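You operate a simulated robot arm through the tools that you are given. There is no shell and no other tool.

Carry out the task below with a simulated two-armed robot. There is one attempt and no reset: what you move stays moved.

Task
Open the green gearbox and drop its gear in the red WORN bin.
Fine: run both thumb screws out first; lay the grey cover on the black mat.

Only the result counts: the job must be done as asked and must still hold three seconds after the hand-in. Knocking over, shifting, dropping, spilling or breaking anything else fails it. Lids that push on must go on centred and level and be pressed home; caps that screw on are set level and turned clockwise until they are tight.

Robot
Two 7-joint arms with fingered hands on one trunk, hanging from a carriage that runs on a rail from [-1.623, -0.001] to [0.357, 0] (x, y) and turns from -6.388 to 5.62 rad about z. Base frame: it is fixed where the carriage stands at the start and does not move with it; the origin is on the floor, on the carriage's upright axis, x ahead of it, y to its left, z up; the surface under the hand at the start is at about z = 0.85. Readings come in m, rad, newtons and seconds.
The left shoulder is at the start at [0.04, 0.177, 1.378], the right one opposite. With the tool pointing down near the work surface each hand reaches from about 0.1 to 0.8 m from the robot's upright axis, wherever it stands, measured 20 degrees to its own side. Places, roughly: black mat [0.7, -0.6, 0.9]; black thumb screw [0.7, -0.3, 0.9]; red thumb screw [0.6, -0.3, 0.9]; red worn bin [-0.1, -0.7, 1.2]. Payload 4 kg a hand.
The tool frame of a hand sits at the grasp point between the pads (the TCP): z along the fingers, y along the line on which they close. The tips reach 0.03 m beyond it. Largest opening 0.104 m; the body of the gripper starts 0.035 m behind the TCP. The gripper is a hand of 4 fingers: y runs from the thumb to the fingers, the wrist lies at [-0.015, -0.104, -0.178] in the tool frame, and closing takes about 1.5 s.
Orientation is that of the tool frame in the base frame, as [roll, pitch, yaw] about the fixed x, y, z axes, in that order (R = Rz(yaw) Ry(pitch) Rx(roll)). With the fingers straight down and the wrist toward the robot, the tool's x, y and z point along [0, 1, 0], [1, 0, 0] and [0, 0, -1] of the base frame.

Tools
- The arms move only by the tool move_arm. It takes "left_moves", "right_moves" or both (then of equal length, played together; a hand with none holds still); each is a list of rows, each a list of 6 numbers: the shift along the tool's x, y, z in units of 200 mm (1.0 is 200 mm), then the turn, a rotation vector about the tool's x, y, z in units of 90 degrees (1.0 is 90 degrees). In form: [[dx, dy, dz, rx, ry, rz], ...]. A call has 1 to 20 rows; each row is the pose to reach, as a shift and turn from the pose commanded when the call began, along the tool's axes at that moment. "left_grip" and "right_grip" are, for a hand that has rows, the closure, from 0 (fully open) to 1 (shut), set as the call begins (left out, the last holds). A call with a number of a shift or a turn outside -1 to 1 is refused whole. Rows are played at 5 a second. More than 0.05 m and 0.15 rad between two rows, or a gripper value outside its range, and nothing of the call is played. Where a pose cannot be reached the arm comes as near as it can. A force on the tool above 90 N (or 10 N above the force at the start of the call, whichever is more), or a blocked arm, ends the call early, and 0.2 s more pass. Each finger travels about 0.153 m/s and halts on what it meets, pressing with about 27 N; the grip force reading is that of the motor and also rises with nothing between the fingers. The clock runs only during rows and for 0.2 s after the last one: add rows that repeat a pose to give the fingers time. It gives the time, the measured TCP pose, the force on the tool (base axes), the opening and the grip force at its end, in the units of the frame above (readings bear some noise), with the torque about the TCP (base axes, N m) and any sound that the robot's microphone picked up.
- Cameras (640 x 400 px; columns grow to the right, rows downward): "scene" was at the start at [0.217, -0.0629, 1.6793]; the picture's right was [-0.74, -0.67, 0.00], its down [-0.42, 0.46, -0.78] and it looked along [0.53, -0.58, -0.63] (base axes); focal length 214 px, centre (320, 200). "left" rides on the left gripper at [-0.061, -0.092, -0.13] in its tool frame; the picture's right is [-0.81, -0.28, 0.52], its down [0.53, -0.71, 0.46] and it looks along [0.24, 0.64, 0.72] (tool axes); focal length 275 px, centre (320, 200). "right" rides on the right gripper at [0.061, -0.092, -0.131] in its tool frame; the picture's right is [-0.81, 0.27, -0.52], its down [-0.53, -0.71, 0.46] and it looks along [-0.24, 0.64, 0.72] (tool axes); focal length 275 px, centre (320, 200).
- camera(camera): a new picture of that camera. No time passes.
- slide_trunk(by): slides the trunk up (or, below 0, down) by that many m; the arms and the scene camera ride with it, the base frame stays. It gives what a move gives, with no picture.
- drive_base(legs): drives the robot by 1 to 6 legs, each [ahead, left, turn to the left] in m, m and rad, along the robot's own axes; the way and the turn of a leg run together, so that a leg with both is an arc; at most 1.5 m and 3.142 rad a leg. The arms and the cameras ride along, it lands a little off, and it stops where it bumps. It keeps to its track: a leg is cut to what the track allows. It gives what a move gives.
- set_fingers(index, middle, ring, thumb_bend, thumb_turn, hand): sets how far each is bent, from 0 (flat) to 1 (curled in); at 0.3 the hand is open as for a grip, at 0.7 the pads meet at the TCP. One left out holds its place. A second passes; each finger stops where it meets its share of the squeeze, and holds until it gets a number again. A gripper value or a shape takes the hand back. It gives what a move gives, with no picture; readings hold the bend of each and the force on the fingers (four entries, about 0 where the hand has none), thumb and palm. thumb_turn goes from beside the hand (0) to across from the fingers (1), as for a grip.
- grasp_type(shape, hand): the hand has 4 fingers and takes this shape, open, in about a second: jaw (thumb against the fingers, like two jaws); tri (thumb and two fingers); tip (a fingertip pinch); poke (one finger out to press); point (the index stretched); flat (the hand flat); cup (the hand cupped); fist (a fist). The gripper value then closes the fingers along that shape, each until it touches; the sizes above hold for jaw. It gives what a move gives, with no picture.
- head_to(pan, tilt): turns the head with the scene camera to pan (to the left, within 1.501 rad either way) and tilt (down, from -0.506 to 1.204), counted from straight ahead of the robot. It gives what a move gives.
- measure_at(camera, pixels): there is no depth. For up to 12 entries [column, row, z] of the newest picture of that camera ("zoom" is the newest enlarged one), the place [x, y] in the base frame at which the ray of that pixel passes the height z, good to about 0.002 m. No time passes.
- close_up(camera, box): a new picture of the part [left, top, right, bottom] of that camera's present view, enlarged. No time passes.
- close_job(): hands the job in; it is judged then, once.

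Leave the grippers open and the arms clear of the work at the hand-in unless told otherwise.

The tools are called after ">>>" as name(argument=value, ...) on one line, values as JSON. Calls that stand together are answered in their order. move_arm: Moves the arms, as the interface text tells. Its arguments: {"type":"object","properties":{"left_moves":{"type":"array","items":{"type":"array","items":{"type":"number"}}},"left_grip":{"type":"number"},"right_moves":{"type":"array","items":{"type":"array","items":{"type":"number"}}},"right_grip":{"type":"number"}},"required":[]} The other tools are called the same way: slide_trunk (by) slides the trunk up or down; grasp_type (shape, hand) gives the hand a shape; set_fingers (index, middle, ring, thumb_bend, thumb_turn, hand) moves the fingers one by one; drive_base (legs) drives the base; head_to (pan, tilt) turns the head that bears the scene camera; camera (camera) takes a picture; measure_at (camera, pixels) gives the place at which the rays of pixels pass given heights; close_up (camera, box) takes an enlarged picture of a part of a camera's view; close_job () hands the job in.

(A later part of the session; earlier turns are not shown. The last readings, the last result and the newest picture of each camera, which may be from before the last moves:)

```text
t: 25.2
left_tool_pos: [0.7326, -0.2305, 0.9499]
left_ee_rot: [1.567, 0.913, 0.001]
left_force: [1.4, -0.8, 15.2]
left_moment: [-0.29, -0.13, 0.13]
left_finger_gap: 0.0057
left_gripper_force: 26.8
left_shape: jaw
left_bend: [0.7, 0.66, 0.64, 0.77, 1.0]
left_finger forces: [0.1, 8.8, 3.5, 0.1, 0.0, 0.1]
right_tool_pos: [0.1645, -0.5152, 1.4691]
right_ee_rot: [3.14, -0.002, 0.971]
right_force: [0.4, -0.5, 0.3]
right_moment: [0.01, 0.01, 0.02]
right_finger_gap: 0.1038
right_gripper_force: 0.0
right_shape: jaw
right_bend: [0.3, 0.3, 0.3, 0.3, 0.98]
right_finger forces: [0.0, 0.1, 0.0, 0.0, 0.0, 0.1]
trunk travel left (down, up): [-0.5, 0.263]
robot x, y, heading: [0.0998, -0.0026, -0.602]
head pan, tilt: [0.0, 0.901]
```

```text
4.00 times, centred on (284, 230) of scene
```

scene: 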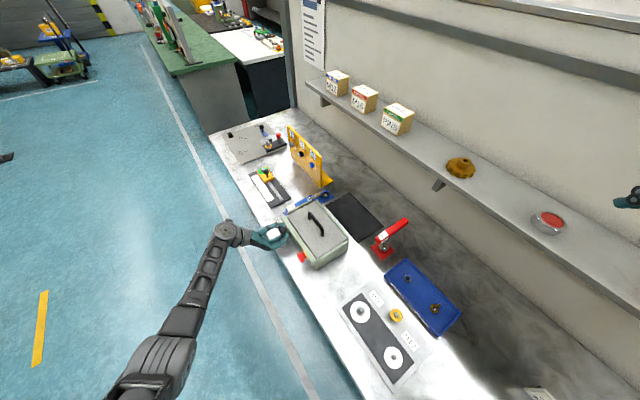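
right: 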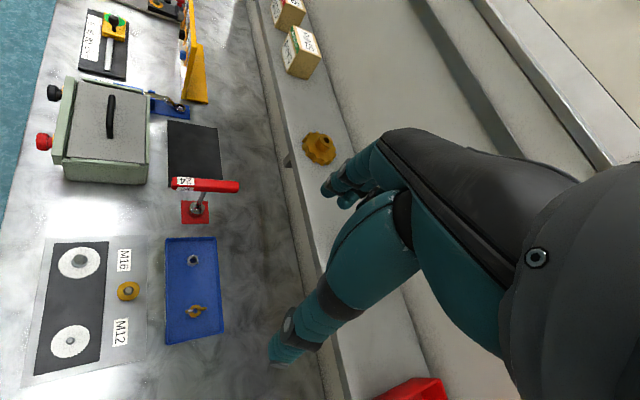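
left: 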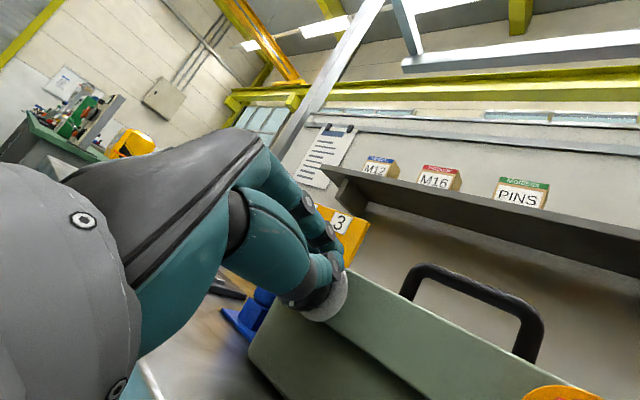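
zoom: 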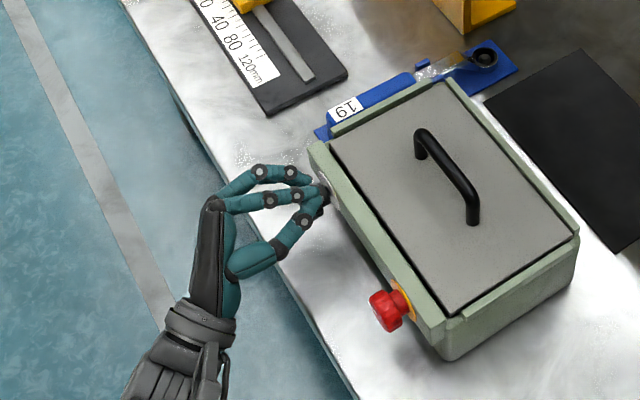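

The arm ran out of range in the last rows and closed slightly off the knob (z 0.950). I open again and turn back 15° to the reachable range.

>>> move_arm(left_grip=0.2, left_moves=[[0, 0, 0, 0, 0, 0], [0, 0, 0, 0, 0, 0], [0, 0, 0, 0, 0, 0], [0, 0, 0, 0, 0, 0], [0, 0, 0, 0, 0, -0.083], [0, 0, 0, 0, 0, -0.167], [0, 0, 0, 0, 0, -0.222], [0, 0, 0, 0, 0, -0.222]])

>>> close_up(camera="left", box=[270, 200, 430, 320])

```text
t: 27.0
left_tool_pos: [0.7299, -0.2299, 0.9483]
left_ee_rot: [1.567, 1.265, 0.0]
left_force: [-0.8, 0.1, 0.4]
left_moment: [0.02, 0.03, -0.01]
left_finger_gap: 0.0829
left_gripper_force: 0.1
left_shape: jaw
left_bend: [0.27, 0.34, 0.32, 0.5, 0.99]
left_finger forces: [0.0, 0.0, 0.1, 0.0, 0.0, 0.0]
right_tool_pos: [0.1633, -0.5157, 1.469]
right_ee_rot: [3.141, 0.0, 0.972]
right_force: [0.0, 0.1, -0.3]
right_moment: [0.01, 0.01, 0.02]
right_finger_gap: 0.1038
right_gripper_force: 0.0
right_shape: jaw
right_bend: [0.3, 0.3, 0.3, 0.3, 0.98]
right_finger forces: [0.1, 0.0, 0.0, 0.1, 0.0, 0.1]
trunk travel left (down, up): [-0.5, 0.263]
robot x, y, heading: [0.0996, -0.002, -0.604]
head pan, tilt: [0.0, 0.901]
```

```text
3.33 times, centred on (350, 260) of left
```

zoom: 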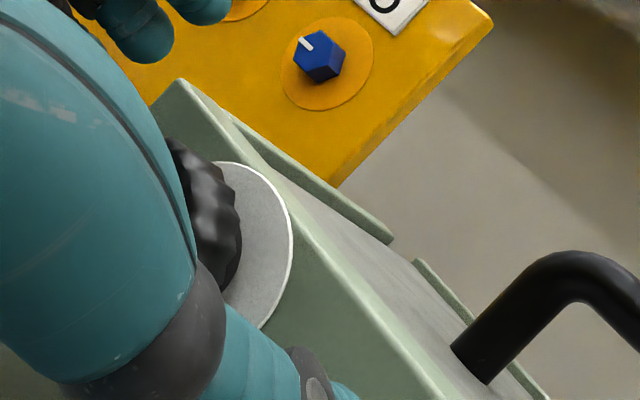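

I correct the hand back onto the knob axis (about 19 mm down, 10 mm in) and then close.

>>> move_arm(left_moves=[[0.05, -0.002, 0, 0, 0, 0], [0.096, -0.004, 0, 0, 0, 0], [0.096, -0.004, 0.05, 0, 0, 0], [0.096, -0.004, 0.05, 0, 0, 0]])

>>> move_arm(left_grip=1.0, left_moves=[[0, 0, 0, 0, 0, 0], [0, 0, 0, 0, 0, 0], [0, 0, 0, 0, 0, 0], [0, 0, 0, 0, 0, 0], [0, 0, 0, 0, 0, 0], [0, 0, 0, 0, 0, 0], [0, 0, 0, 0, 0, 0]])

>>> close_up(camera="left", box=[270, 200, 430, 320])

```text
t: 28.0
left_tool_pos: [0.7354, -0.2408, 0.9298]
left_ee_rot: [1.576, 1.264, 0.009]
left_force: [-0.2, 0.3, 0.4]
left_moment: [0.04, 0.0, -0.02]
left_finger_gap: 0.0831
left_gripper_force: 0.0
left_shape: jaw
left_bend: [0.27, 0.34, 0.32, 0.5, 0.99]
left_finger forces: [0.0, 0.0, 0.0, 0.0, 0.0, 0.1]
right_tool_pos: [0.1628, -0.5162, 1.4679]
right_ee_rot: [3.141, 0.0, 0.974]
right_force: [0.4, -0.1, -0.6]
right_moment: [-0.01, -0.03, -0.02]
right_finger_gap: 0.1037
right_gripper_force: 0.1
right_shape: jaw
right_bend: [0.3, 0.3, 0.3, 0.3, 0.98]
right_finger forces: [0.1, 0.0, 0.1, 0.0, 0.1, 0.1]
trunk travel left (down, up): [-0.5, 0.263]
robot x, y, heading: [0.1007, 0.0014, -0.598]
head pan, tilt: [0.0, 0.901]
```

```text
t: 29.6
left_tool_pos: [0.7341, -0.2406, 0.9293]
left_ee_rot: [1.571, 1.265, 0.004]
left_force: [-3.1, -1.5, -0.9]
left_moment: [-0.13, 0.08, 0.1]
left_finger_gap: 0.0249
left_gripper_force: 26.7
left_shape: jaw
left_bend: [0.74, 0.58, 0.62, 0.75, 1.0]
left_finger forces: [19.6, 6.1, 0.0, 0.0, 24.0, 0.0]
right_tool_pos: [0.162, -0.5151, 1.4693]
right_ee_rot: [3.141, -0.001, 0.972]
right_force: [0.1, 0.2, -0.6]
right_moment: [0.0, 0.01, -0.01]
right_finger_gap: 0.1036
right_gripper_force: 0.0
right_shape: jaw
right_bend: [0.3, 0.3, 0.3, 0.3, 0.98]
right_finger forces: [0.0, 0.0, 0.0, 0.0, 0.0, 0.1]
trunk travel left (down, up): [-0.5, 0.263]
robot x, y, heading: [0.1014, 0.0006, -0.6]
head pan, tilt: [0.0, 0.901]
```

```text
3.33 times, centred on (350, 260) of left
```

zoom: 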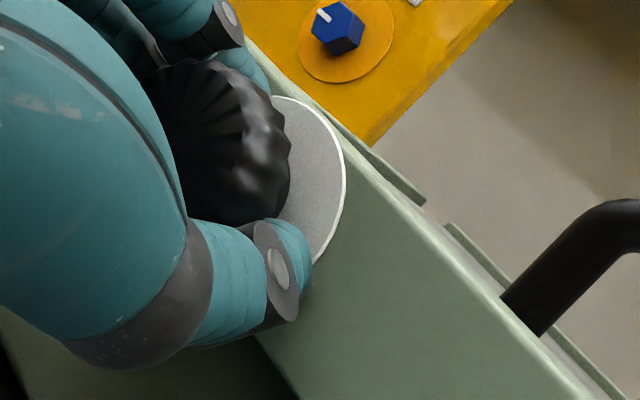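

The knob is firmly gripped again. I turn counter-clockwise 90°, then another 45°.

>>> move_arm(left_moves=[[0, 0, 0, 0, 0, -0.083], [0, 0, 0, 0, 0, -0.167], [0, 0, 0, 0, 0, -0.25], [0, 0, 0, 0, 0, -0.333], [0, 0, 0, 0, 0, -0.417], [0, 0, 0, 0, 0, -0.5], [0, 0, 0, 0, 0, -0.583], [0, 0, 0, 0, 0, -0.667], [0, 0, 0, 0, 0, -0.75], [0, 0, 0, 0, 0, -0.833], [0, 0, 0, 0, 0, -0.917], [0, 0, 0, 0, 0, -1.0]])

>>> move_arm(left_moves=[[0, 0, 0, 0, 0, -0.083], [0, 0, 0, 0, 0, -0.167], [0, 0, 0, 0, 0, -0.25], [0, 0, 0, 0, 0, -0.333], [0, 0, 0, 0, 0, -0.417], [0, 0, 0, 0, 0, -0.5]])

>>> close_up(camera="left", box=[270, 200, 430, 320])

>>> close_up(camera="scene", box=[250, 200, 330, 260])

```text
t: 32.2
left_tool_pos: [0.7493, -0.2305, 0.9326]
left_ee_rot: [-1.579, 0.321, -3.124]
left_force: [37.9, 17.5, -3.6]
left_moment: [0.36, -0.58, 0.78]
left_finger_gap: 0.0225
left_gripper_force: 27.4
left_shape: jaw
left_bend: [0.75, 0.55, 0.58, 0.84, 0.98]
left_finger forces: [25.4, 13.4, 3.9, 0.0, 0.0, 0.0]
right_tool_pos: [0.1669, -0.5124, 1.4674]
right_ee_rot: [3.138, -0.005, 0.973]
right_force: [-0.5, -0.5, 0.0]
right_moment: [0.01, -0.01, 0.01]
right_finger_gap: 0.1038
right_gripper_force: 0.1
right_shape: jaw
right_bend: [0.3, 0.3, 0.3, 0.3, 0.98]
right_finger forces: [0.0, 0.0, 0.0, 0.0, 0.1, 0.0]
trunk travel left (down, up): [-0.5, 0.263]
robot x, y, heading: [0.0994, 0.0018, -0.603]
head pan, tilt: [0.0, 0.901]
```

```text
t: 33.6
left_tool_pos: [0.7528, -0.2301, 0.9327]
left_ee_rot: [-1.586, -0.455, -3.108]
left_force: [56.5, 9.2, -30.4]
left_moment: [0.89, -1.24, 1.18]
left_finger_gap: 0.0245
left_gripper_force: 27.0
left_shape: jaw
left_bend: [0.75, 0.5, 0.46, 0.84, 0.99]
left_finger forces: [62.3, 20.5, 2.7, 0.1, 0.0, 0.0]
right_tool_pos: [0.1677, -0.514, 1.4675]
right_ee_rot: [3.138, -0.005, 0.973]
right_force: [-0.4, -0.5, -0.8]
right_moment: [0.03, -0.01, 0.02]
right_finger_gap: 0.1036
right_gripper_force: 0.0
right_shape: jaw
right_bend: [0.3, 0.3, 0.3, 0.3, 0.98]
right_finger forces: [0.0, 0.1, 0.0, 0.0, 0.1, 0.0]
trunk travel left (down, up): [-0.5, 0.263]
robot x, y, heading: [0.1002, 0.004, -0.596]
head pan, tilt: [0.0, 0.901]
```

```text
3.33 times, centred on (350, 260) of left
```

zoom: 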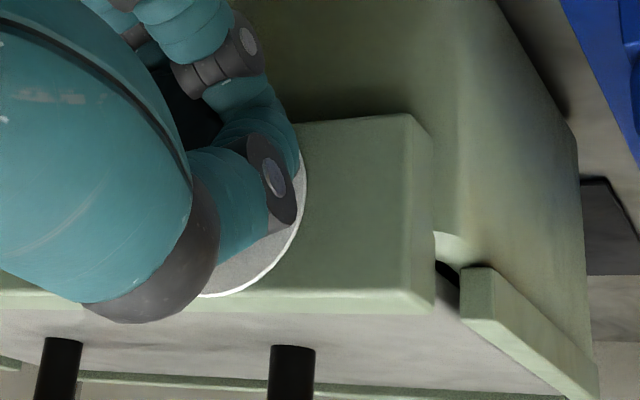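

```text
6.67 times, centred on (290, 230) of scene
```

zoom: 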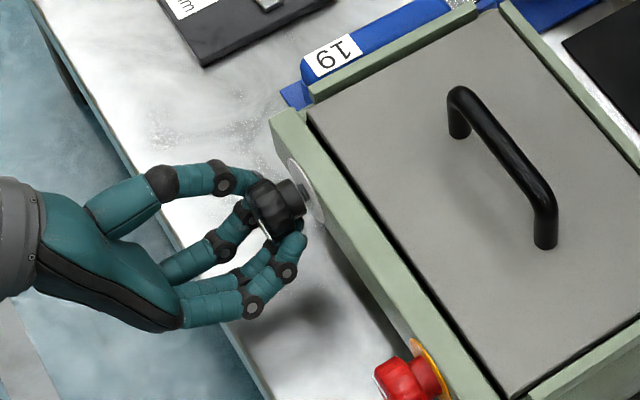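

The knob has clearly backed out (stem showing), but the grip slid off centre and side force rose to 56 N. I open the hand at once to relieve it.

>>> move_arm(left_grip=0.0, left_moves=[[0, 0, 0, 0, 0, 0], [0, 0, 0, 0, 0, 0], [0, 0, 0, 0, 0, 0], [0, 0, 0, 0, 0, 0], [0, 0, 0, 0, 0, 0], [0, 0, 0, 0, 0, 0]])

>>> close_up(camera="scene", box=[250, 200, 330, 260])

>>> camera(camera="left")

```text
t: 35.0
left_tool_pos: [0.7359, -0.2404, 0.9301]
left_ee_rot: [-1.57, -0.481, -3.14]
left_force: [-0.4, -0.6, -0.1]
left_moment: [0.01, 0.05, 0.03]
left_finger_gap: 0.1038
left_gripper_force: 0.0
left_shape: jaw
left_bend: [0.3, 0.3, 0.3, 0.3, 0.98]
left_finger forces: [0.1, 0.0, 0.1, 0.0, 0.0, 0.1]
right_tool_pos: [0.1633, -0.5159, 1.4684]
right_ee_rot: [3.141, -0.002, 0.972]
right_force: [0.2, 0.6, -0.6]
right_moment: [-0.01, -0.01, 0.02]
right_finger_gap: 0.1038
right_gripper_force: 0.0
right_shape: jaw
right_bend: [0.3, 0.3, 0.3, 0.3, 0.98]
right_finger forces: [0.1, 0.1, 0.1, 0.0, 0.0, 0.0]
trunk travel left (down, up): [-0.5, 0.263]
robot x, y, heading: [0.0974, 0.0001, -0.596]
head pan, tilt: [0.0, 0.901]
```

```text
6.67 times, centred on (290, 230) of scene
```

zoom: 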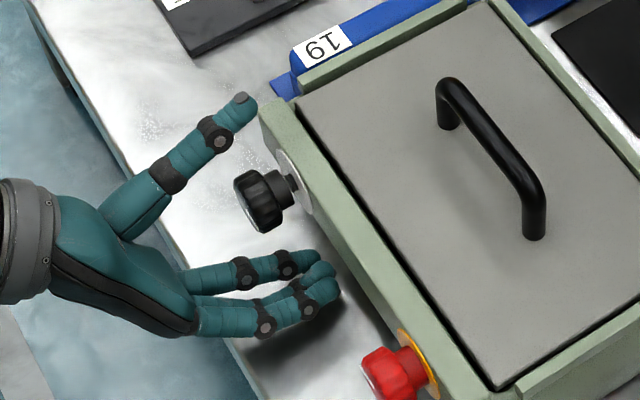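

```text
taken
```

left: 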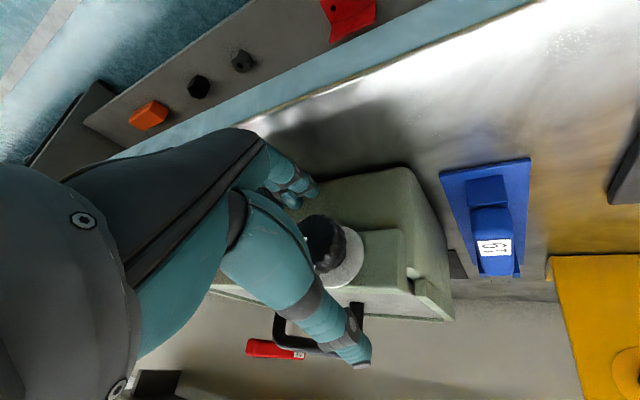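

The box hasn't moved relative to its neighbours (the whole view shifted with the arm load). The knob has backed out by some mm, so I measure its new position.

>>> measure_at(camera="scene", pixels=[[281.3, 230, 0.93], [279.5, 231, 0.93], [284.5, 228, 0.93], [286, 227, 0.93], [303, 255, 0.93], [300.5, 256, 0.93]])

>>> close_up(camera="left", box=[280, 200, 400, 300])

```text
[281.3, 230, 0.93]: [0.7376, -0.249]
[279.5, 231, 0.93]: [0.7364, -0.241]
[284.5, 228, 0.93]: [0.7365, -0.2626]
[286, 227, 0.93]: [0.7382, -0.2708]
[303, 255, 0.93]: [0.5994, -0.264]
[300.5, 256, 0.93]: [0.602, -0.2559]
```

```text
4.00 times, centred on (340, 250) of left
```

zoom: 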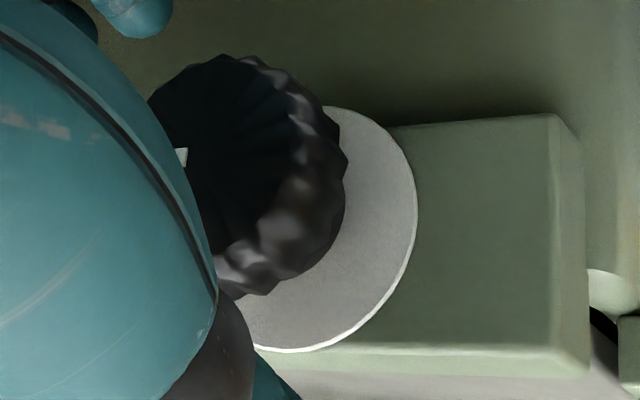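

The white mark suggests the second stroke partly slipped, with the knob wedging against the index finger. I back off 60 mm, turn the hand back, and will try the three-jaw "tri" shape, which centres itself better.

>>> move_arm(left_moves=[[0, 0, -0.15, 0, 0, 0], [0, 0, -0.3, 0, 0, 0], [0, 0, -0.3, 0, 0, 0.083], [0, 0, -0.3, 0, 0, 0.167], [0, 0, -0.3, 0, 0, 0.25], [0, 0, -0.3, 0, 0, 0.333], [0, 0, -0.3, 0, 0, 0.417], [0, 0, -0.3, 0, 0, 0.5], [0, 0, -0.3, 0, 0, 0.583], [0, 0, -0.3, 0, 0, 0.667], [0, 0, -0.3, 0, 0, 0.75], [0, 0, -0.3, 0, 0, 0.833], [0, 0, -0.3, 0, 0, 0.917], [0, 0, -0.3, 0, 0, 1.0]])

>>> grasp_type(shape="tri", hand="left")

>>> camera(camera="left")

>>> close_up(camera="scene", box=[220, 180, 348, 280])

```text
t: 38.0
left_tool_pos: [0.7364, -0.1806, 0.9306]
left_ee_rot: [-1.572, 1.094, -3.14]
left_force: [-0.5, 0.9, -0.1]
left_moment: [0.0, 0.0, 0.03]
left_finger_gap: 0.1036
left_gripper_force: 0.0
left_shape: jaw
left_bend: [0.3, 0.3, 0.3, 0.3, 0.98]
left_finger forces: [0.0, 0.1, 0.0, 0.1, 0.0, 0.1]
right_tool_pos: [0.1625, -0.516, 1.4681]
right_ee_rot: [3.14, -0.001, 0.972]
right_force: [-0.3, 0.5, 0.8]
right_moment: [0.01, 0.0, 0.03]
right_finger_gap: 0.1038
right_gripper_force: 0.0
right_shape: jaw
right_bend: [0.3, 0.3, 0.3, 0.3, 0.98]
right_finger forces: [0.0, 0.0, 0.0, 0.0, 0.1, 0.0]
trunk travel left (down, up): [-0.5, 0.263]
robot x, y, heading: [0.0983, 0.0009, -0.602]
head pan, tilt: [0.0, 0.901]
```

```text
t: 38.9
left_tool_pos: [0.7348, -0.1803, 0.9313]
left_ee_rot: [-1.569, 1.092, -3.136]
left_force: [0.1, -0.1, -0.2]
left_moment: [0.02, 0.01, -0.02]
left_finger_gap: 0.1039
left_gripper_force: 0.0
left_shape: tri
left_bend: [0.3, 0.3, 0.99, 0.3, 0.98]
left_finger forces: [0.1, 0.0, 0.1, 0.0, 0.0, 0.0]
right_tool_pos: [0.1623, -0.515, 1.4685]
right_ee_rot: [3.141, -0.001, 0.972]
right_force: [1.4, 0.3, 0.5]
right_moment: [-0.01, -0.02, 0.02]
right_finger_gap: 0.1036
right_gripper_force: 0.0
right_shape: jaw
right_bend: [0.3, 0.3, 0.3, 0.3, 0.98]
right_finger forces: [0.1, 0.0, 0.0, 0.1, 0.1, 0.0]
trunk travel left (down, up): [-0.5, 0.263]
robot x, y, heading: [0.0995, 0.0, -0.598]
head pan, tilt: [0.0, 0.901]
```

```text
taken
```

left: 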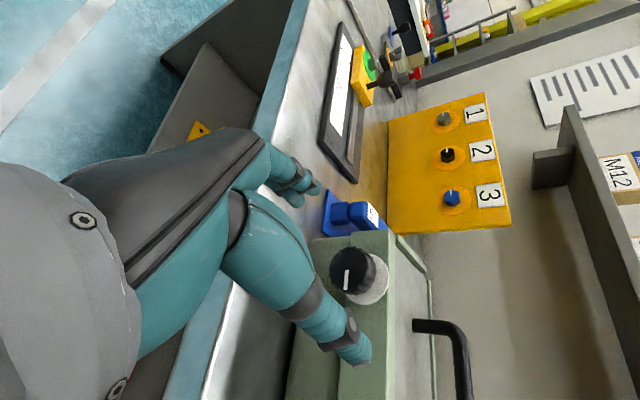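

```text
4.00 times, centred on (284, 230) of scene
```

zoom: 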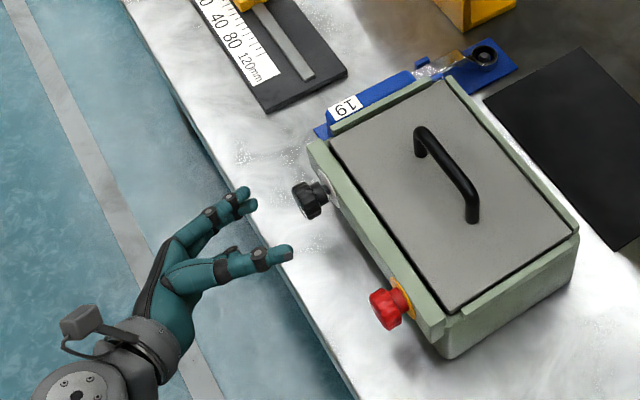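

The mark shows about half a turn so far. With "tri" the thumb faces index and middle. I turn the hand back another 40°, then go in shifted 9 mm along tool x so the knob sits between those two fingers.

>>> move_arm(left_moves=[[0, 0, 0, 0, 0, 0.083], [0, 0, 0, 0, 0, 0.167], [0, 0, 0, 0, 0, 0.25], [0, 0, 0, 0, 0, 0.333], [0, 0, 0, 0, 0, 0.417], [0, 0, 0, 0, 0, 0.45], [0, 0, 0, 0, 0, 0.45]])

>>> move_arm(left_moves=[[0.045, 0, 0, 0, 0, 0], [0.045, 0, 0.15, 0, 0, 0], [0.045, 0, 0.3, 0, 0, 0], [0.045, 0, 0.3, 0, 0, 0]])

>>> move_arm(left_grip=1.0, left_moves=[[0, 0, 0, 0, 0, 0], [0, 0, 0, 0, 0, 0], [0, 0, 0, 0, 0, 0], [0, 0, 0, 0, 0, 0], [0, 0, 0, 0, 0, 0], [0, 0, 0, 0, 0, 0], [0, 0, 0, 0, 0, 0]])

>>> camera(camera="left")

>>> close_up(camera="scene", box=[250, 200, 330, 260])

```text
t: 40.5
left_tool_pos: [0.7357, -0.1807, 0.931]
left_ee_rot: [1.565, 1.341, -0.002]
left_force: [-0.1, -0.5, 0.3]
left_moment: [0.01, 0.0, 0.02]
left_finger_gap: 0.1038
left_gripper_force: 0.1
left_shape: tri
left_bend: [0.3, 0.3, 0.99, 0.3, 0.98]
left_finger forces: [0.1, 0.0, 0.0, 0.0, 0.0, 0.0]
right_tool_pos: [0.1633, -0.5159, 1.4677]
right_ee_rot: [-3.141, 0.001, 0.972]
right_force: [-0.2, -0.3, 0.2]
right_moment: [0.04, 0.0, 0.01]
right_finger_gap: 0.1039
right_gripper_force: 0.2
right_shape: jaw
right_bend: [0.3, 0.3, 0.3, 0.3, 0.98]
right_finger forces: [0.0, 0.0, 0.0, 0.0, 0.0, 0.0]
trunk travel left (down, up): [-0.5, 0.263]
robot x, y, heading: [0.1008, 0.0, -0.598]
head pan, tilt: [0.0, 0.901]
```

```text
t: 41.5
left_tool_pos: [0.7376, -0.2407, 0.9212]
left_ee_rot: [1.568, 1.344, 0.001]
left_force: [-0.6, 0.6, 0.0]
left_moment: [0.03, 0.03, -0.03]
left_finger_gap: 0.104
left_gripper_force: 0.0
left_shape: tri
left_bend: [0.3, 0.3, 0.99, 0.3, 0.98]
left_finger forces: [0.1, 0.1, 0.0, 0.0, 0.0, 0.0]
right_tool_pos: [0.1625, -0.5149, 1.4681]
right_ee_rot: [3.141, 0.001, 0.972]
right_force: [-0.4, -0.2, -0.2]
right_moment: [-0.01, 0.0, 0.05]
right_finger_gap: 0.1037
right_gripper_force: 0.0
right_shape: jaw
right_bend: [0.3, 0.3, 0.3, 0.3, 0.98]
right_finger forces: [0.1, 0.1, 0.0, 0.1, 0.1, 0.0]
trunk travel left (down, up): [-0.5, 0.263]
robot x, y, heading: [0.1015, 0.0034, -0.601]
head pan, tilt: [0.0, 0.901]
```

```text
t: 43.1
left_tool_pos: [0.7366, -0.2407, 0.9205]
left_ee_rot: [1.563, 1.342, -0.005]
left_force: [-0.4, -3.5, -3.4]
left_moment: [0.08, 0.02, -0.25]
left_finger_gap: 0.0196
left_gripper_force: 27.3
left_shape: tri
left_bend: [0.74, 0.71, 1.0, 0.75, 1.0]
left_finger forces: [14.5, 9.9, 0.1, 0.0, 22.9, 0.1]
right_tool_pos: [0.163, -0.5162, 1.4686]
right_ee_rot: [-3.141, 0.0, 0.973]
right_force: [-0.7, -0.1, -0.4]
right_moment: [0.05, 0.0, -0.03]
right_finger_gap: 0.1036
right_gripper_force: 0.1
right_shape: jaw
right_bend: [0.3, 0.3, 0.3, 0.3, 0.98]
right_finger forces: [0.0, 0.0, 0.0, 0.0, 0.0, 0.0]
trunk travel left (down, up): [-0.5, 0.263]
robot x, y, heading: [0.1006, 0.0004, -0.597]
head pan, tilt: [0.0, 0.901]
```

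```text
taken
```

left: 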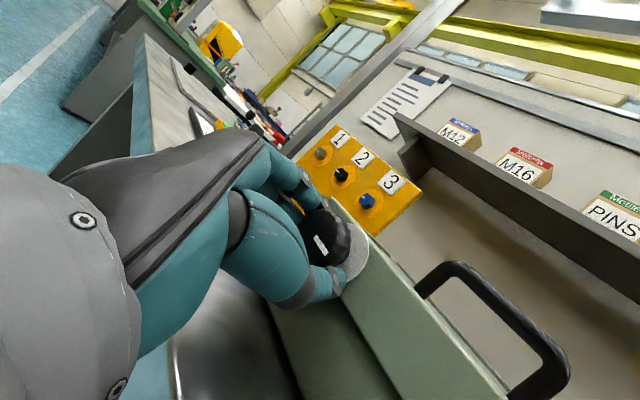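

```text
6.67 times, centred on (290, 230) of scene
```

zoom: 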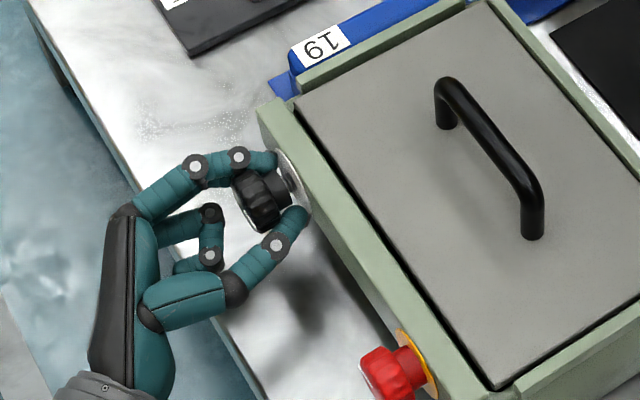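

The fingertips have reached past the knob to its collar near the ring, which explains the slipping. I open, retreat 13 mm, and grip the knob's body instead.

>>> move_arm(left_grip=0.2, left_moves=[[0, 0, 0, 0, 0, 0], [0, 0, 0, 0, 0, 0], [0, 0, 0, 0, 0, 0], [0, 0, 0, 0, 0, 0], [0, 0, -0.033, 0, 0, 0], [0, 0, -0.065, 0, 0, 0]])

>>> move_arm(left_grip=1.0, left_moves=[[0, 0, 0, 0, 0, 0], [0, 0, 0, 0, 0, 0], [0, 0, 0, 0, 0, 0], [0, 0, 0, 0, 0, 0], [0, 0, 0, 0, 0, 0], [0, 0, 0, 0, 0, 0], [0, 0, 0, 0, 0, 0]])

>>> camera(camera="left")

>>> close_up(camera="scene", box=[250, 200, 330, 260])

```text
t: 44.5
left_tool_pos: [0.7373, -0.2274, 0.9221]
left_ee_rot: [1.564, 1.344, -0.004]
left_force: [0.5, 0.1, 0.8]
left_moment: [-0.04, 0.0, 0.01]
left_finger_gap: 0.0831
left_gripper_force: 0.0
left_shape: tri
left_bend: [0.26, 0.34, 0.99, 0.5, 0.99]
left_finger forces: [0.0, 0.0, 0.0, 0.1, 0.1, 0.0]
right_tool_pos: [0.1633, -0.5154, 1.468]
right_ee_rot: [3.14, 0.001, 0.971]
right_force: [-0.1, -0.3, 0.2]
right_moment: [0.01, 0.01, -0.01]
right_finger_gap: 0.1039
right_gripper_force: 0.1
right_shape: jaw
right_bend: [0.3, 0.3, 0.3, 0.3, 0.98]
right_finger forces: [0.0, 0.1, 0.1, 0.1, 0.0, 0.1]
trunk travel left (down, up): [-0.5, 0.263]
robot x, y, heading: [0.1009, -0.0019, -0.594]
head pan, tilt: [0.0, 0.901]
```

```text
t: 46.1
left_tool_pos: [0.7361, -0.2271, 0.921]
left_ee_rot: [1.574, 1.345, 0.007]
left_force: [-0.2, -1.5, -3.8]
left_moment: [0.1, 0.03, 0.04]
left_finger_gap: 0.026
left_gripper_force: 26.4
left_shape: tri
left_bend: [0.74, 0.58, 1.0, 0.74, 1.0]
left_finger forces: [12.2, 10.7, 0.0, 0.1, 23.1, 0.1]
right_tool_pos: [0.1628, -0.5155, 1.4686]
right_ee_rot: [3.14, -0.001, 0.971]
right_force: [-0.6, 0.5, 0.3]
right_moment: [0.01, -0.03, 0.01]
right_finger_gap: 0.1039
right_gripper_force: 0.1
right_shape: jaw
right_bend: [0.3, 0.3, 0.3, 0.3, 0.98]
right_finger forces: [0.1, 0.0, 0.1, 0.1, 0.1, 0.0]
trunk travel left (down, up): [-0.5, 0.263]
robot x, y, heading: [0.0982, -0.001, -0.6]
head pan, tilt: [0.0, 0.901]
```

```text
taken
```

left: 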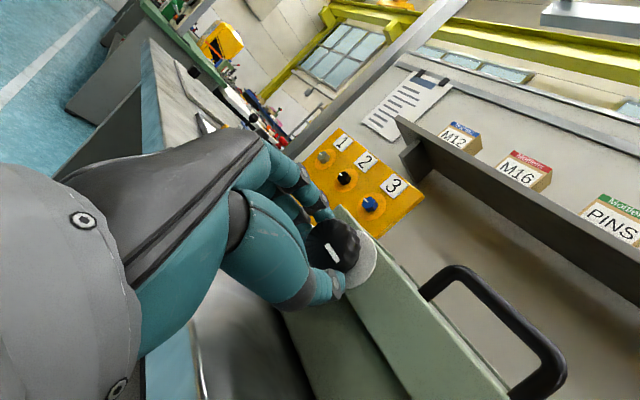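

```text
6.67 times, centred on (290, 230) of scene
```

zoom: 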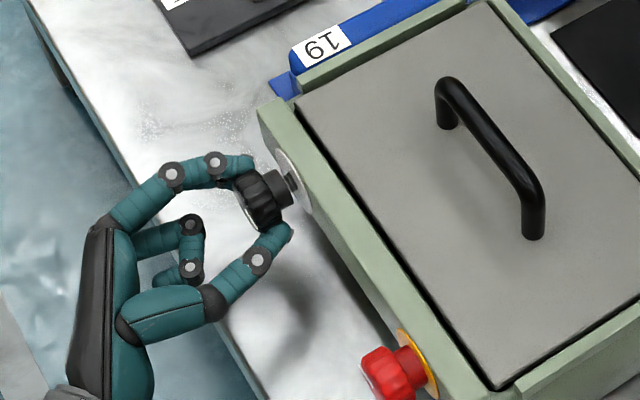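

I'll enlarge the left view to see how each finger lies on the knob.

>>> close_up(camera="left", box=[260, 160, 400, 320])

>>> close_up(camera="scene", box=[265, 212, 300, 245])

```text
2.50 times, centred on (330, 240) of left
```

zoom: 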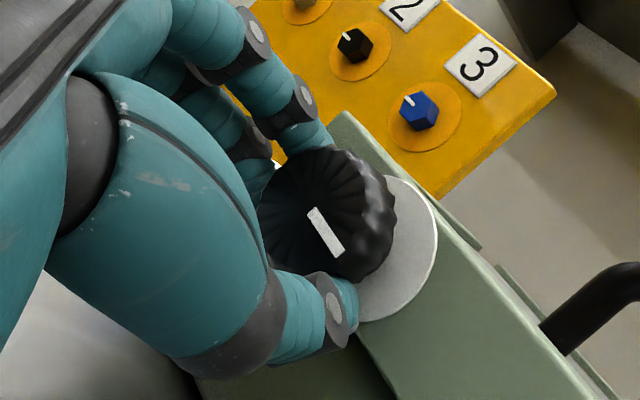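

```text
12.12 times, centred on (282, 228) of scene
```

zoom: 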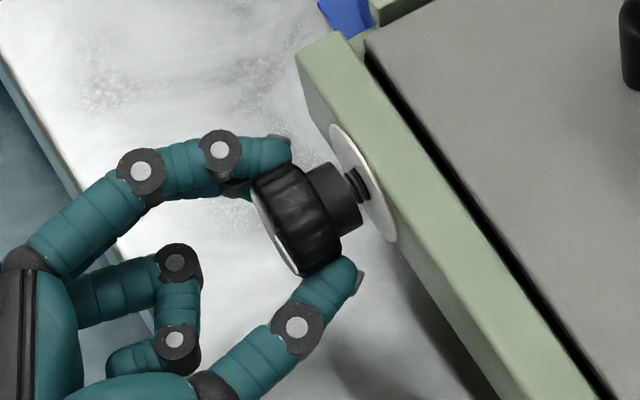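

The grip is on the knob body now: two fingers on one side, thumb on the other, thread visible behind. I turn 45° and check force and mark.

>>> move_arm(left_moves=[[0, 0, 0, 0, 0, -0.083], [0, 0, 0, 0, 0, -0.167], [0, 0, 0, 0, 0, -0.25], [0, 0, 0, 0, 0, -0.333], [0, 0, -0.005, 0, 0, -0.417], [0, 0, -0.005, 0, 0, -0.5]])

>>> close_up(camera="left", box=[260, 160, 400, 320])

>>> close_up(camera="scene", box=[250, 200, 330, 260])

```text
t: 47.5
left_tool_pos: [0.7443, -0.2268, 0.9277]
left_ee_rot: [-1.575, 1.029, -3.139]
left_force: [-9.1, -19.8, -9.6]
left_moment: [-0.01, -0.33, 0.35]
left_finger_gap: 0.0199
left_gripper_force: 27.2
left_shape: tri
left_bend: [0.75, 0.61, 1.0, 0.7, 1.0]
left_finger forces: [8.5, 9.9, 0.0, 0.1, 31.0, 0.0]
right_tool_pos: [0.1615, -0.5184, 1.4693]
right_ee_rot: [-3.142, 0.001, 0.971]
right_force: [-0.1, -1.1, -0.5]
right_moment: [-0.03, 0.02, -0.01]
right_finger_gap: 0.1036
right_gripper_force: 0.0
right_shape: jaw
right_bend: [0.3, 0.3, 0.3, 0.3, 0.98]
right_finger forces: [0.0, 0.1, 0.1, 0.0, 0.0, 0.0]
trunk travel left (down, up): [-0.5, 0.263]
robot x, y, heading: [0.0968, 0.0006, -0.599]
head pan, tilt: [0.0, 0.901]
```

```text
2.50 times, centred on (330, 240) of left
```

zoom: 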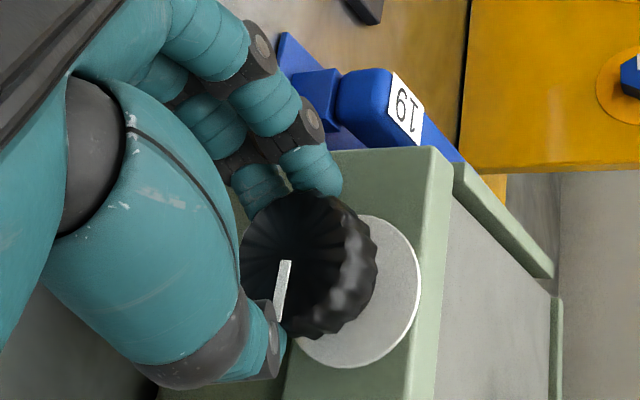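

```text
6.67 times, centred on (290, 230) of scene
```

zoom: 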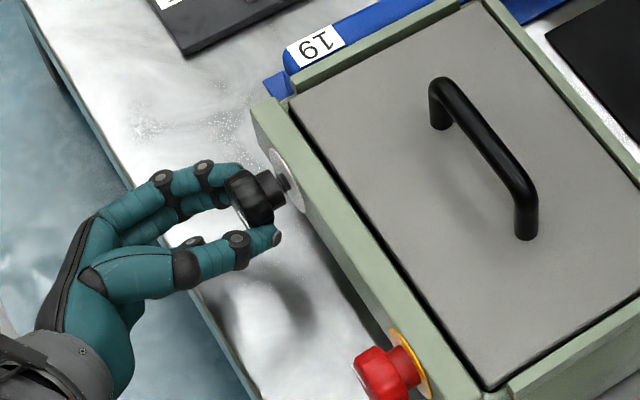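

The knob slipped because the hand turned about a centre 9 mm off the knob axis. I open, turn back, and will return to the jaw shape centred exactly on the axis, as in the first stroke that worked.

>>> move_arm(left_grip=0.0, left_moves=[[0, 0, 0, 0, 0, 0], [0, 0, 0, 0, 0, 0], [0, 0, 0, 0, 0, 0], [0, 0, 0, 0, 0, 0], [0, 0, -0.2, 0, 0, 0], [0, 0, -0.2, 0, 0, 0.083], [0, 0, -0.2, 0, 0, 0.167], [0, 0, -0.2, 0, 0, 0.25], [0, 0, -0.2, 0, 0, 0.333], [0, 0, -0.2, 0, 0, 0.417], [0, 0, -0.2, 0, 0, 0.5]])

>>> grasp_type(shape="jaw", hand="left")

>>> close_up(camera="left", box=[300, 200, 460, 320])

>>> close_up(camera="scene", box=[265, 212, 300, 245])

```text
t: 49.9
left_tool_pos: [0.738, -0.1857, 0.9222]
left_ee_rot: [1.564, 1.342, -0.003]
left_force: [0.1, -0.1, 0.2]
left_moment: [0.03, -0.03, 0.01]
left_finger_gap: 0.1036
left_gripper_force: 0.1
left_shape: tri
left_bend: [0.3, 0.3, 0.99, 0.3, 0.98]
left_finger forces: [0.0, 0.0, 0.1, 0.0, 0.1, 0.1]
right_tool_pos: [0.1635, -0.5149, 1.4679]
right_ee_rot: [-3.141, -0.003, 0.971]
right_force: [-0.5, 1.2, 0.7]
right_moment: [0.0, 0.01, 0.0]
right_finger_gap: 0.1037
right_gripper_force: 0.1
right_shape: jaw
right_bend: [0.3, 0.3, 0.3, 0.3, 0.98]
right_finger forces: [0.0, 0.0, 0.1, 0.1, 0.0, 0.0]
trunk travel left (down, up): [-0.5, 0.263]
robot x, y, heading: [0.0987, 0.0018, -0.598]
head pan, tilt: [0.0, 0.901]
```

```text
t: 50.8
left_tool_pos: [0.7385, -0.1866, 0.9206]
left_ee_rot: [1.568, 1.344, 0.0]
left_force: [0.5, 0.5, 0.4]
left_moment: [0.0, 0.0, 0.03]
left_finger_gap: 0.1035
left_gripper_force: 0.0
left_shape: jaw
left_bend: [0.3, 0.3, 0.3, 0.3, 0.98]
left_finger forces: [0.0, 0.0, 0.1, 0.0, 0.0, 0.0]
right_tool_pos: [0.1636, -0.5147, 1.4693]
right_ee_rot: [-3.139, 0.001, 0.973]
right_force: [0.9, -0.5, -0.3]
right_moment: [-0.01, 0.03, 0.0]
right_finger_gap: 0.1035
right_gripper_force: 0.1
right_shape: jaw
right_bend: [0.3, 0.3, 0.3, 0.3, 0.98]
right_finger forces: [0.1, 0.0, 0.0, 0.0, 0.0, 0.1]
trunk travel left (down, up): [-0.5, 0.263]
robot x, y, heading: [0.1003, -0.0009, -0.596]
head pan, tilt: [0.0, 0.901]
```

```text
3.33 times, centred on (380, 260) of left
```

zoom: 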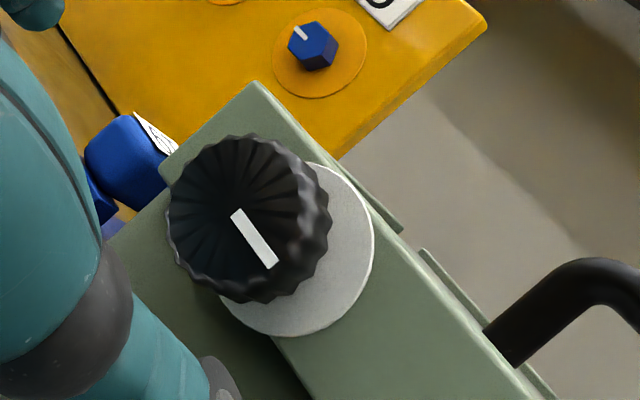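

```text
12.12 times, centred on (282, 228) of scene
```

zoom: 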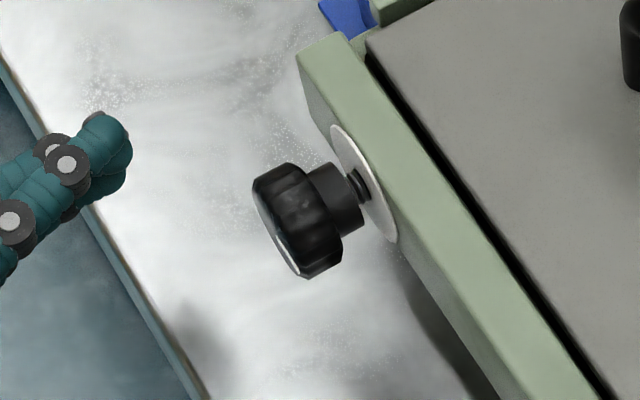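

Measuring the knob in both views at the axis height.

>>> measure_at(camera="scene", pixels=[[278.5, 230.3, 0.93], [281.8, 228.7, 0.93], [284.1, 227.3, 0.93], [285.7, 226.8, 0.93]])

>>> measure_at(camera="left", pixels=[[354.5, 266, 0.925], [354.5, 266, 0.93], [354.5, 266, 0.935], [370, 274, 0.925], [370, 274, 0.93], [370, 274, 0.935]])

```text
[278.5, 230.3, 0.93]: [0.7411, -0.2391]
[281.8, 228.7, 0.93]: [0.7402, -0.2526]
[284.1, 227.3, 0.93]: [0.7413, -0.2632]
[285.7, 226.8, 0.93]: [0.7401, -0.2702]
```

```text
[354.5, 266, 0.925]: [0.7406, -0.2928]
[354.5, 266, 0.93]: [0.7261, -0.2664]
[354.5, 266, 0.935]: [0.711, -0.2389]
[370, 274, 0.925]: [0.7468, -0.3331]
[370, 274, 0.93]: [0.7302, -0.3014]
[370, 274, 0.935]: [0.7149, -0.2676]
```

Combining both views, the axis is about x 0.737, z 0.929, and the fluted part spans y -0.239 to -0.253. I move in centred, with TCP y -0.233, and close in jaw shape.

>>> move_arm(left_moves=[[-0.04, 0.004, 0.0, 0, 0, 0], [-0.04, 0.004, 0.1, 0, 0, 0], [-0.04, 0.004, 0.235, 0, 0, 0], [-0.04, 0.004, 0.235, 0, 0, 0]])

>>> move_arm(left_grip=1.0, left_moves=[[0, 0, 0, 0, 0, 0], [0, 0, 0, 0, 0, 0], [0, 0, 0, 0, 0, 0], [0, 0, 0, 0, 0, 0], [0, 0, 0, 0, 0, 0], [0, 0, 0, 0, 0, 0], [0, 0, 0, 0, 0, 0]])

>>> close_up(camera="left", box=[260, 160, 400, 320])

>>> close_up(camera="scene", box=[265, 212, 300, 245])

```text
t: 51.8
left_tool_pos: [0.7367, -0.2335, 0.9284]
left_ee_rot: [1.574, 1.342, 0.007]
left_force: [0.2, 0.6, -0.4]
left_moment: [0.0, 0.01, 0.01]
left_finger_gap: 0.1039
left_gripper_force: 0.0
left_shape: jaw
left_bend: [0.3, 0.3, 0.3, 0.3, 0.98]
left_finger forces: [0.0, 0.1, 0.1, 0.1, 0.1, 0.0]
right_tool_pos: [0.1632, -0.5144, 1.467]
right_ee_rot: [-3.141, 0.0, 0.973]
right_force: [-0.2, 0.3, -0.4]
right_moment: [0.04, -0.03, 0.02]
right_finger_gap: 0.1037
right_gripper_force: 0.0
right_shape: jaw
right_bend: [0.3, 0.3, 0.3, 0.3, 0.98]
right_finger forces: [0.0, 0.1, 0.0, 0.0, 0.0, 0.0]
trunk travel left (down, up): [-0.5, 0.263]
robot x, y, heading: [0.0997, -0.0026, -0.601]
head pan, tilt: [0.0, 0.901]
```

```text
t: 53.4
left_tool_pos: [0.735, -0.2346, 0.9287]
left_ee_rot: [1.562, 1.344, -0.007]
left_force: [-3.4, -5.6, -0.6]
left_moment: [-0.01, 0.01, -0.09]
left_finger_gap: 0.0276
left_gripper_force: 26.6
left_shape: jaw
left_bend: [0.74, 0.55, 0.59, 0.75, 1.0]
left_finger forces: [12.1, 6.6, 0.0, 0.0, 23.4, 0.1]
right_tool_pos: [0.1626, -0.5152, 1.4692]
right_ee_rot: [-3.141, 0.0, 0.971]
right_force: [-0.4, -0.1, -0.9]
right_moment: [-0.01, 0.04, -0.03]
right_finger_gap: 0.1036
right_gripper_force: 0.1
right_shape: jaw
right_bend: [0.3, 0.3, 0.3, 0.3, 0.98]
right_finger forces: [0.1, 0.0, 0.0, 0.0, 0.0, 0.0]
trunk travel left (down, up): [-0.5, 0.263]
robot x, y, heading: [0.101, -0.0001, -0.597]
head pan, tilt: [0.0, 0.901]
```

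```text
2.50 times, centred on (330, 240) of left
```

zoom: 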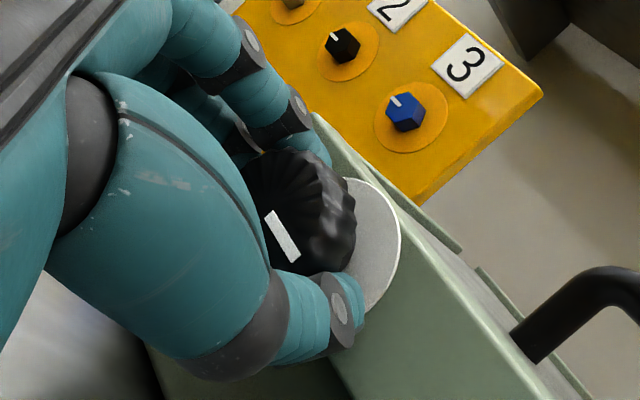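

```text
12.12 times, centred on (282, 228) of scene
```

zoom: 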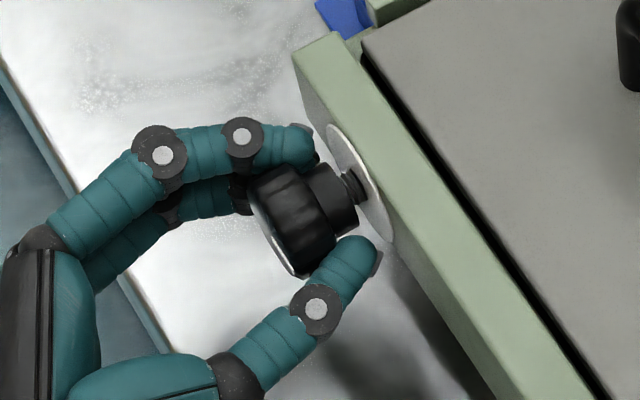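

The grip is centred now (low residual forces). I turn 45° and check.

>>> move_arm(left_moves=[[0, 0, 0, 0, 0, -0.083], [0, 0, 0, 0, 0, -0.167], [0, 0, -0.003, 0, 0, -0.25], [0, 0, -0.003, 0, 0, -0.333], [0, 0, -0.005, 0, 0, -0.417], [0, 0, -0.005, 0, 0, -0.5]])

>>> close_up(camera="left", box=[260, 160, 400, 320])

>>> close_up(camera="scene", box=[265, 212, 300, 245])

```text
t: 54.8
left_tool_pos: [0.7541, -0.2221, 0.9394]
left_ee_rot: [-1.585, 1.042, -3.137]
left_force: [9.5, 3.8, 6.8]
left_moment: [-0.05, -0.05, 0.17]
left_finger_gap: 0.0205
left_gripper_force: 27.1
left_shape: jaw
left_bend: [0.75, 0.74, 0.6, 0.85, 1.0]
left_finger forces: [0.0, 3.0, 0.1, 0.1, 0.0, 0.0]
right_tool_pos: [0.1655, -0.5145, 1.4684]
right_ee_rot: [3.14, -0.001, 0.975]
right_force: [0.7, -0.1, -0.6]
right_moment: [-0.04, -0.01, 0.01]
right_finger_gap: 0.1036
right_gripper_force: 0.1
right_shape: jaw
right_bend: [0.3, 0.3, 0.3, 0.3, 0.98]
right_finger forces: [0.0, 0.0, 0.0, 0.0, 0.0, 0.0]
trunk travel left (down, up): [-0.5, 0.263]
robot x, y, heading: [0.1006, 0.0027, -0.592]
head pan, tilt: [0.0, 0.901]
```

```text
2.50 times, centred on (330, 240) of left
```

zoom: 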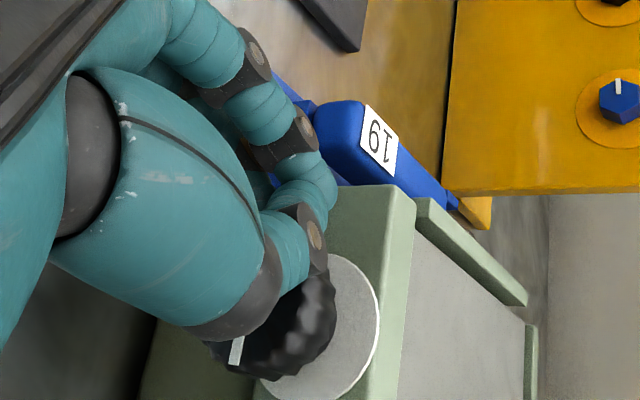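

```text
12.12 times, centred on (282, 228) of scene
```

zoom: 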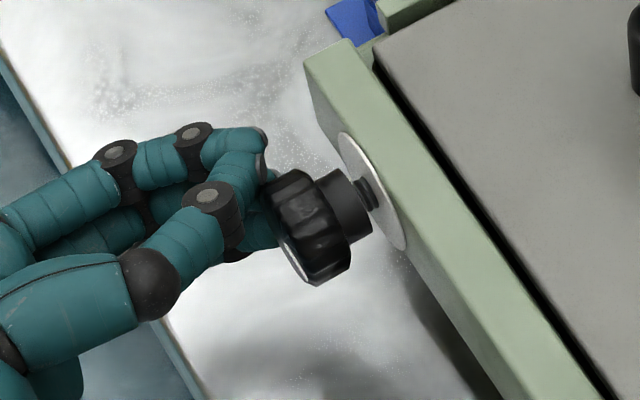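

The knob squeezed out sideways: the thumb opposes the gap between index and middle, so the knob needs to sit about 11 mm toward the index. I'll use that offset with the tri shape, but turn about the knob's true axis by adding matching shifts. First open, back off and turn back.

>>> move_arm(left_grip=0.0, left_moves=[[0, 0, 0, 0, 0, 0], [0, 0, 0, 0, 0, 0], [0, 0, 0, 0, 0, 0], [0, 0, 0, 0, 0, 0], [0, 0, -0.2, 0, 0, 0], [0, 0, -0.2, 0, 0, 0.083], [0, 0, -0.2, 0, 0, 0.167], [0, 0, -0.2, 0, 0, 0.25], [0, 0, -0.2, 0, 0, 0.333], [0, 0, -0.2, 0, 0, 0.417], [0, 0, -0.2, 0, 0, 0.5]])

>>> grasp_type(shape="tri", hand="left")

>>> close_up(camera="left", box=[300, 200, 460, 320])

>>> close_up(camera="scene", box=[265, 212, 300, 245])

```text
t: 57.2
left_tool_pos: [0.7376, -0.1915, 0.929]
left_ee_rot: [1.563, 1.34, -0.004]
left_force: [-0.2, 0.6, 0.2]
left_moment: [0.01, 0.03, 0.0]
left_finger_gap: 0.1038
left_gripper_force: 0.2
left_shape: jaw
left_bend: [0.3, 0.3, 0.3, 0.3, 0.98]
left_finger forces: [0.0, 0.0, 0.0, 0.0, 0.0, 0.0]
right_tool_pos: [0.1632, -0.5155, 1.4692]
right_ee_rot: [-3.14, -0.002, 0.973]
right_force: [-0.3, -0.5, -0.4]
right_moment: [-0.01, 0.0, -0.02]
right_finger_gap: 0.1035
right_gripper_force: 0.0
right_shape: jaw
right_bend: [0.3, 0.3, 0.3, 0.3, 0.98]
right_finger forces: [0.0, 0.0, 0.0, 0.0, 0.0, 0.0]
trunk travel left (down, up): [-0.5, 0.263]
robot x, y, heading: [0.0984, -0.0014, -0.598]
head pan, tilt: [0.0, 0.901]
```

```text
t: 58.1
left_tool_pos: [0.7369, -0.193, 0.9284]
left_ee_rot: [1.572, 1.344, 0.005]
left_force: [-0.8, 0.7, 0.0]
left_moment: [0.0, -0.02, 0.0]
left_finger_gap: 0.1038
left_gripper_force: 0.0
left_shape: tri
left_bend: [0.3, 0.3, 0.99, 0.3, 0.98]
left_finger forces: [0.0, 0.0, 0.0, 0.0, 0.0, 0.0]
right_tool_pos: [0.1638, -0.5152, 1.4686]
right_ee_rot: [3.141, 0.001, 0.972]
right_force: [-0.2, -0.3, -0.8]
right_moment: [-0.03, -0.03, 0.0]
right_finger_gap: 0.1038
right_gripper_force: 0.0
right_shape: jaw
right_bend: [0.3, 0.3, 0.3, 0.3, 0.98]
right_finger forces: [0.1, 0.0, 0.0, 0.0, 0.1, 0.0]
trunk travel left (down, up): [-0.5, 0.263]
robot x, y, heading: [0.0994, -0.0024, -0.592]
head pan, tilt: [0.0, 0.901]
```

```text
3.33 times, centred on (380, 260) of left
```

zoom: 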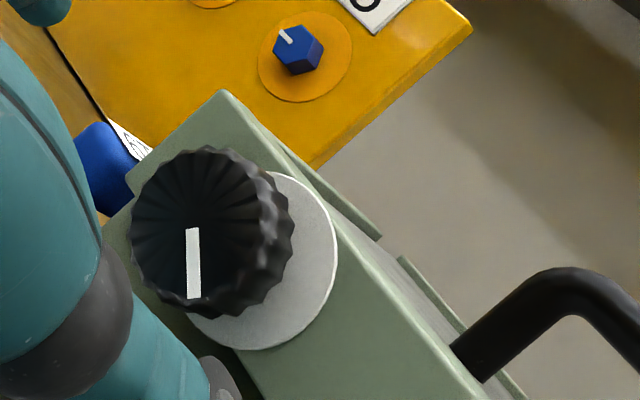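

```text
12.12 times, centred on (282, 228) of scene
```

zoom: 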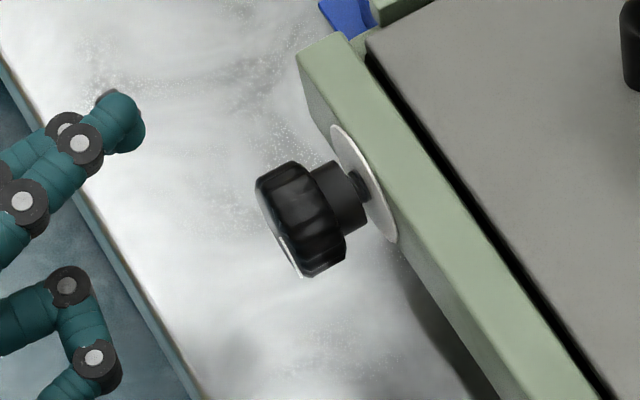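

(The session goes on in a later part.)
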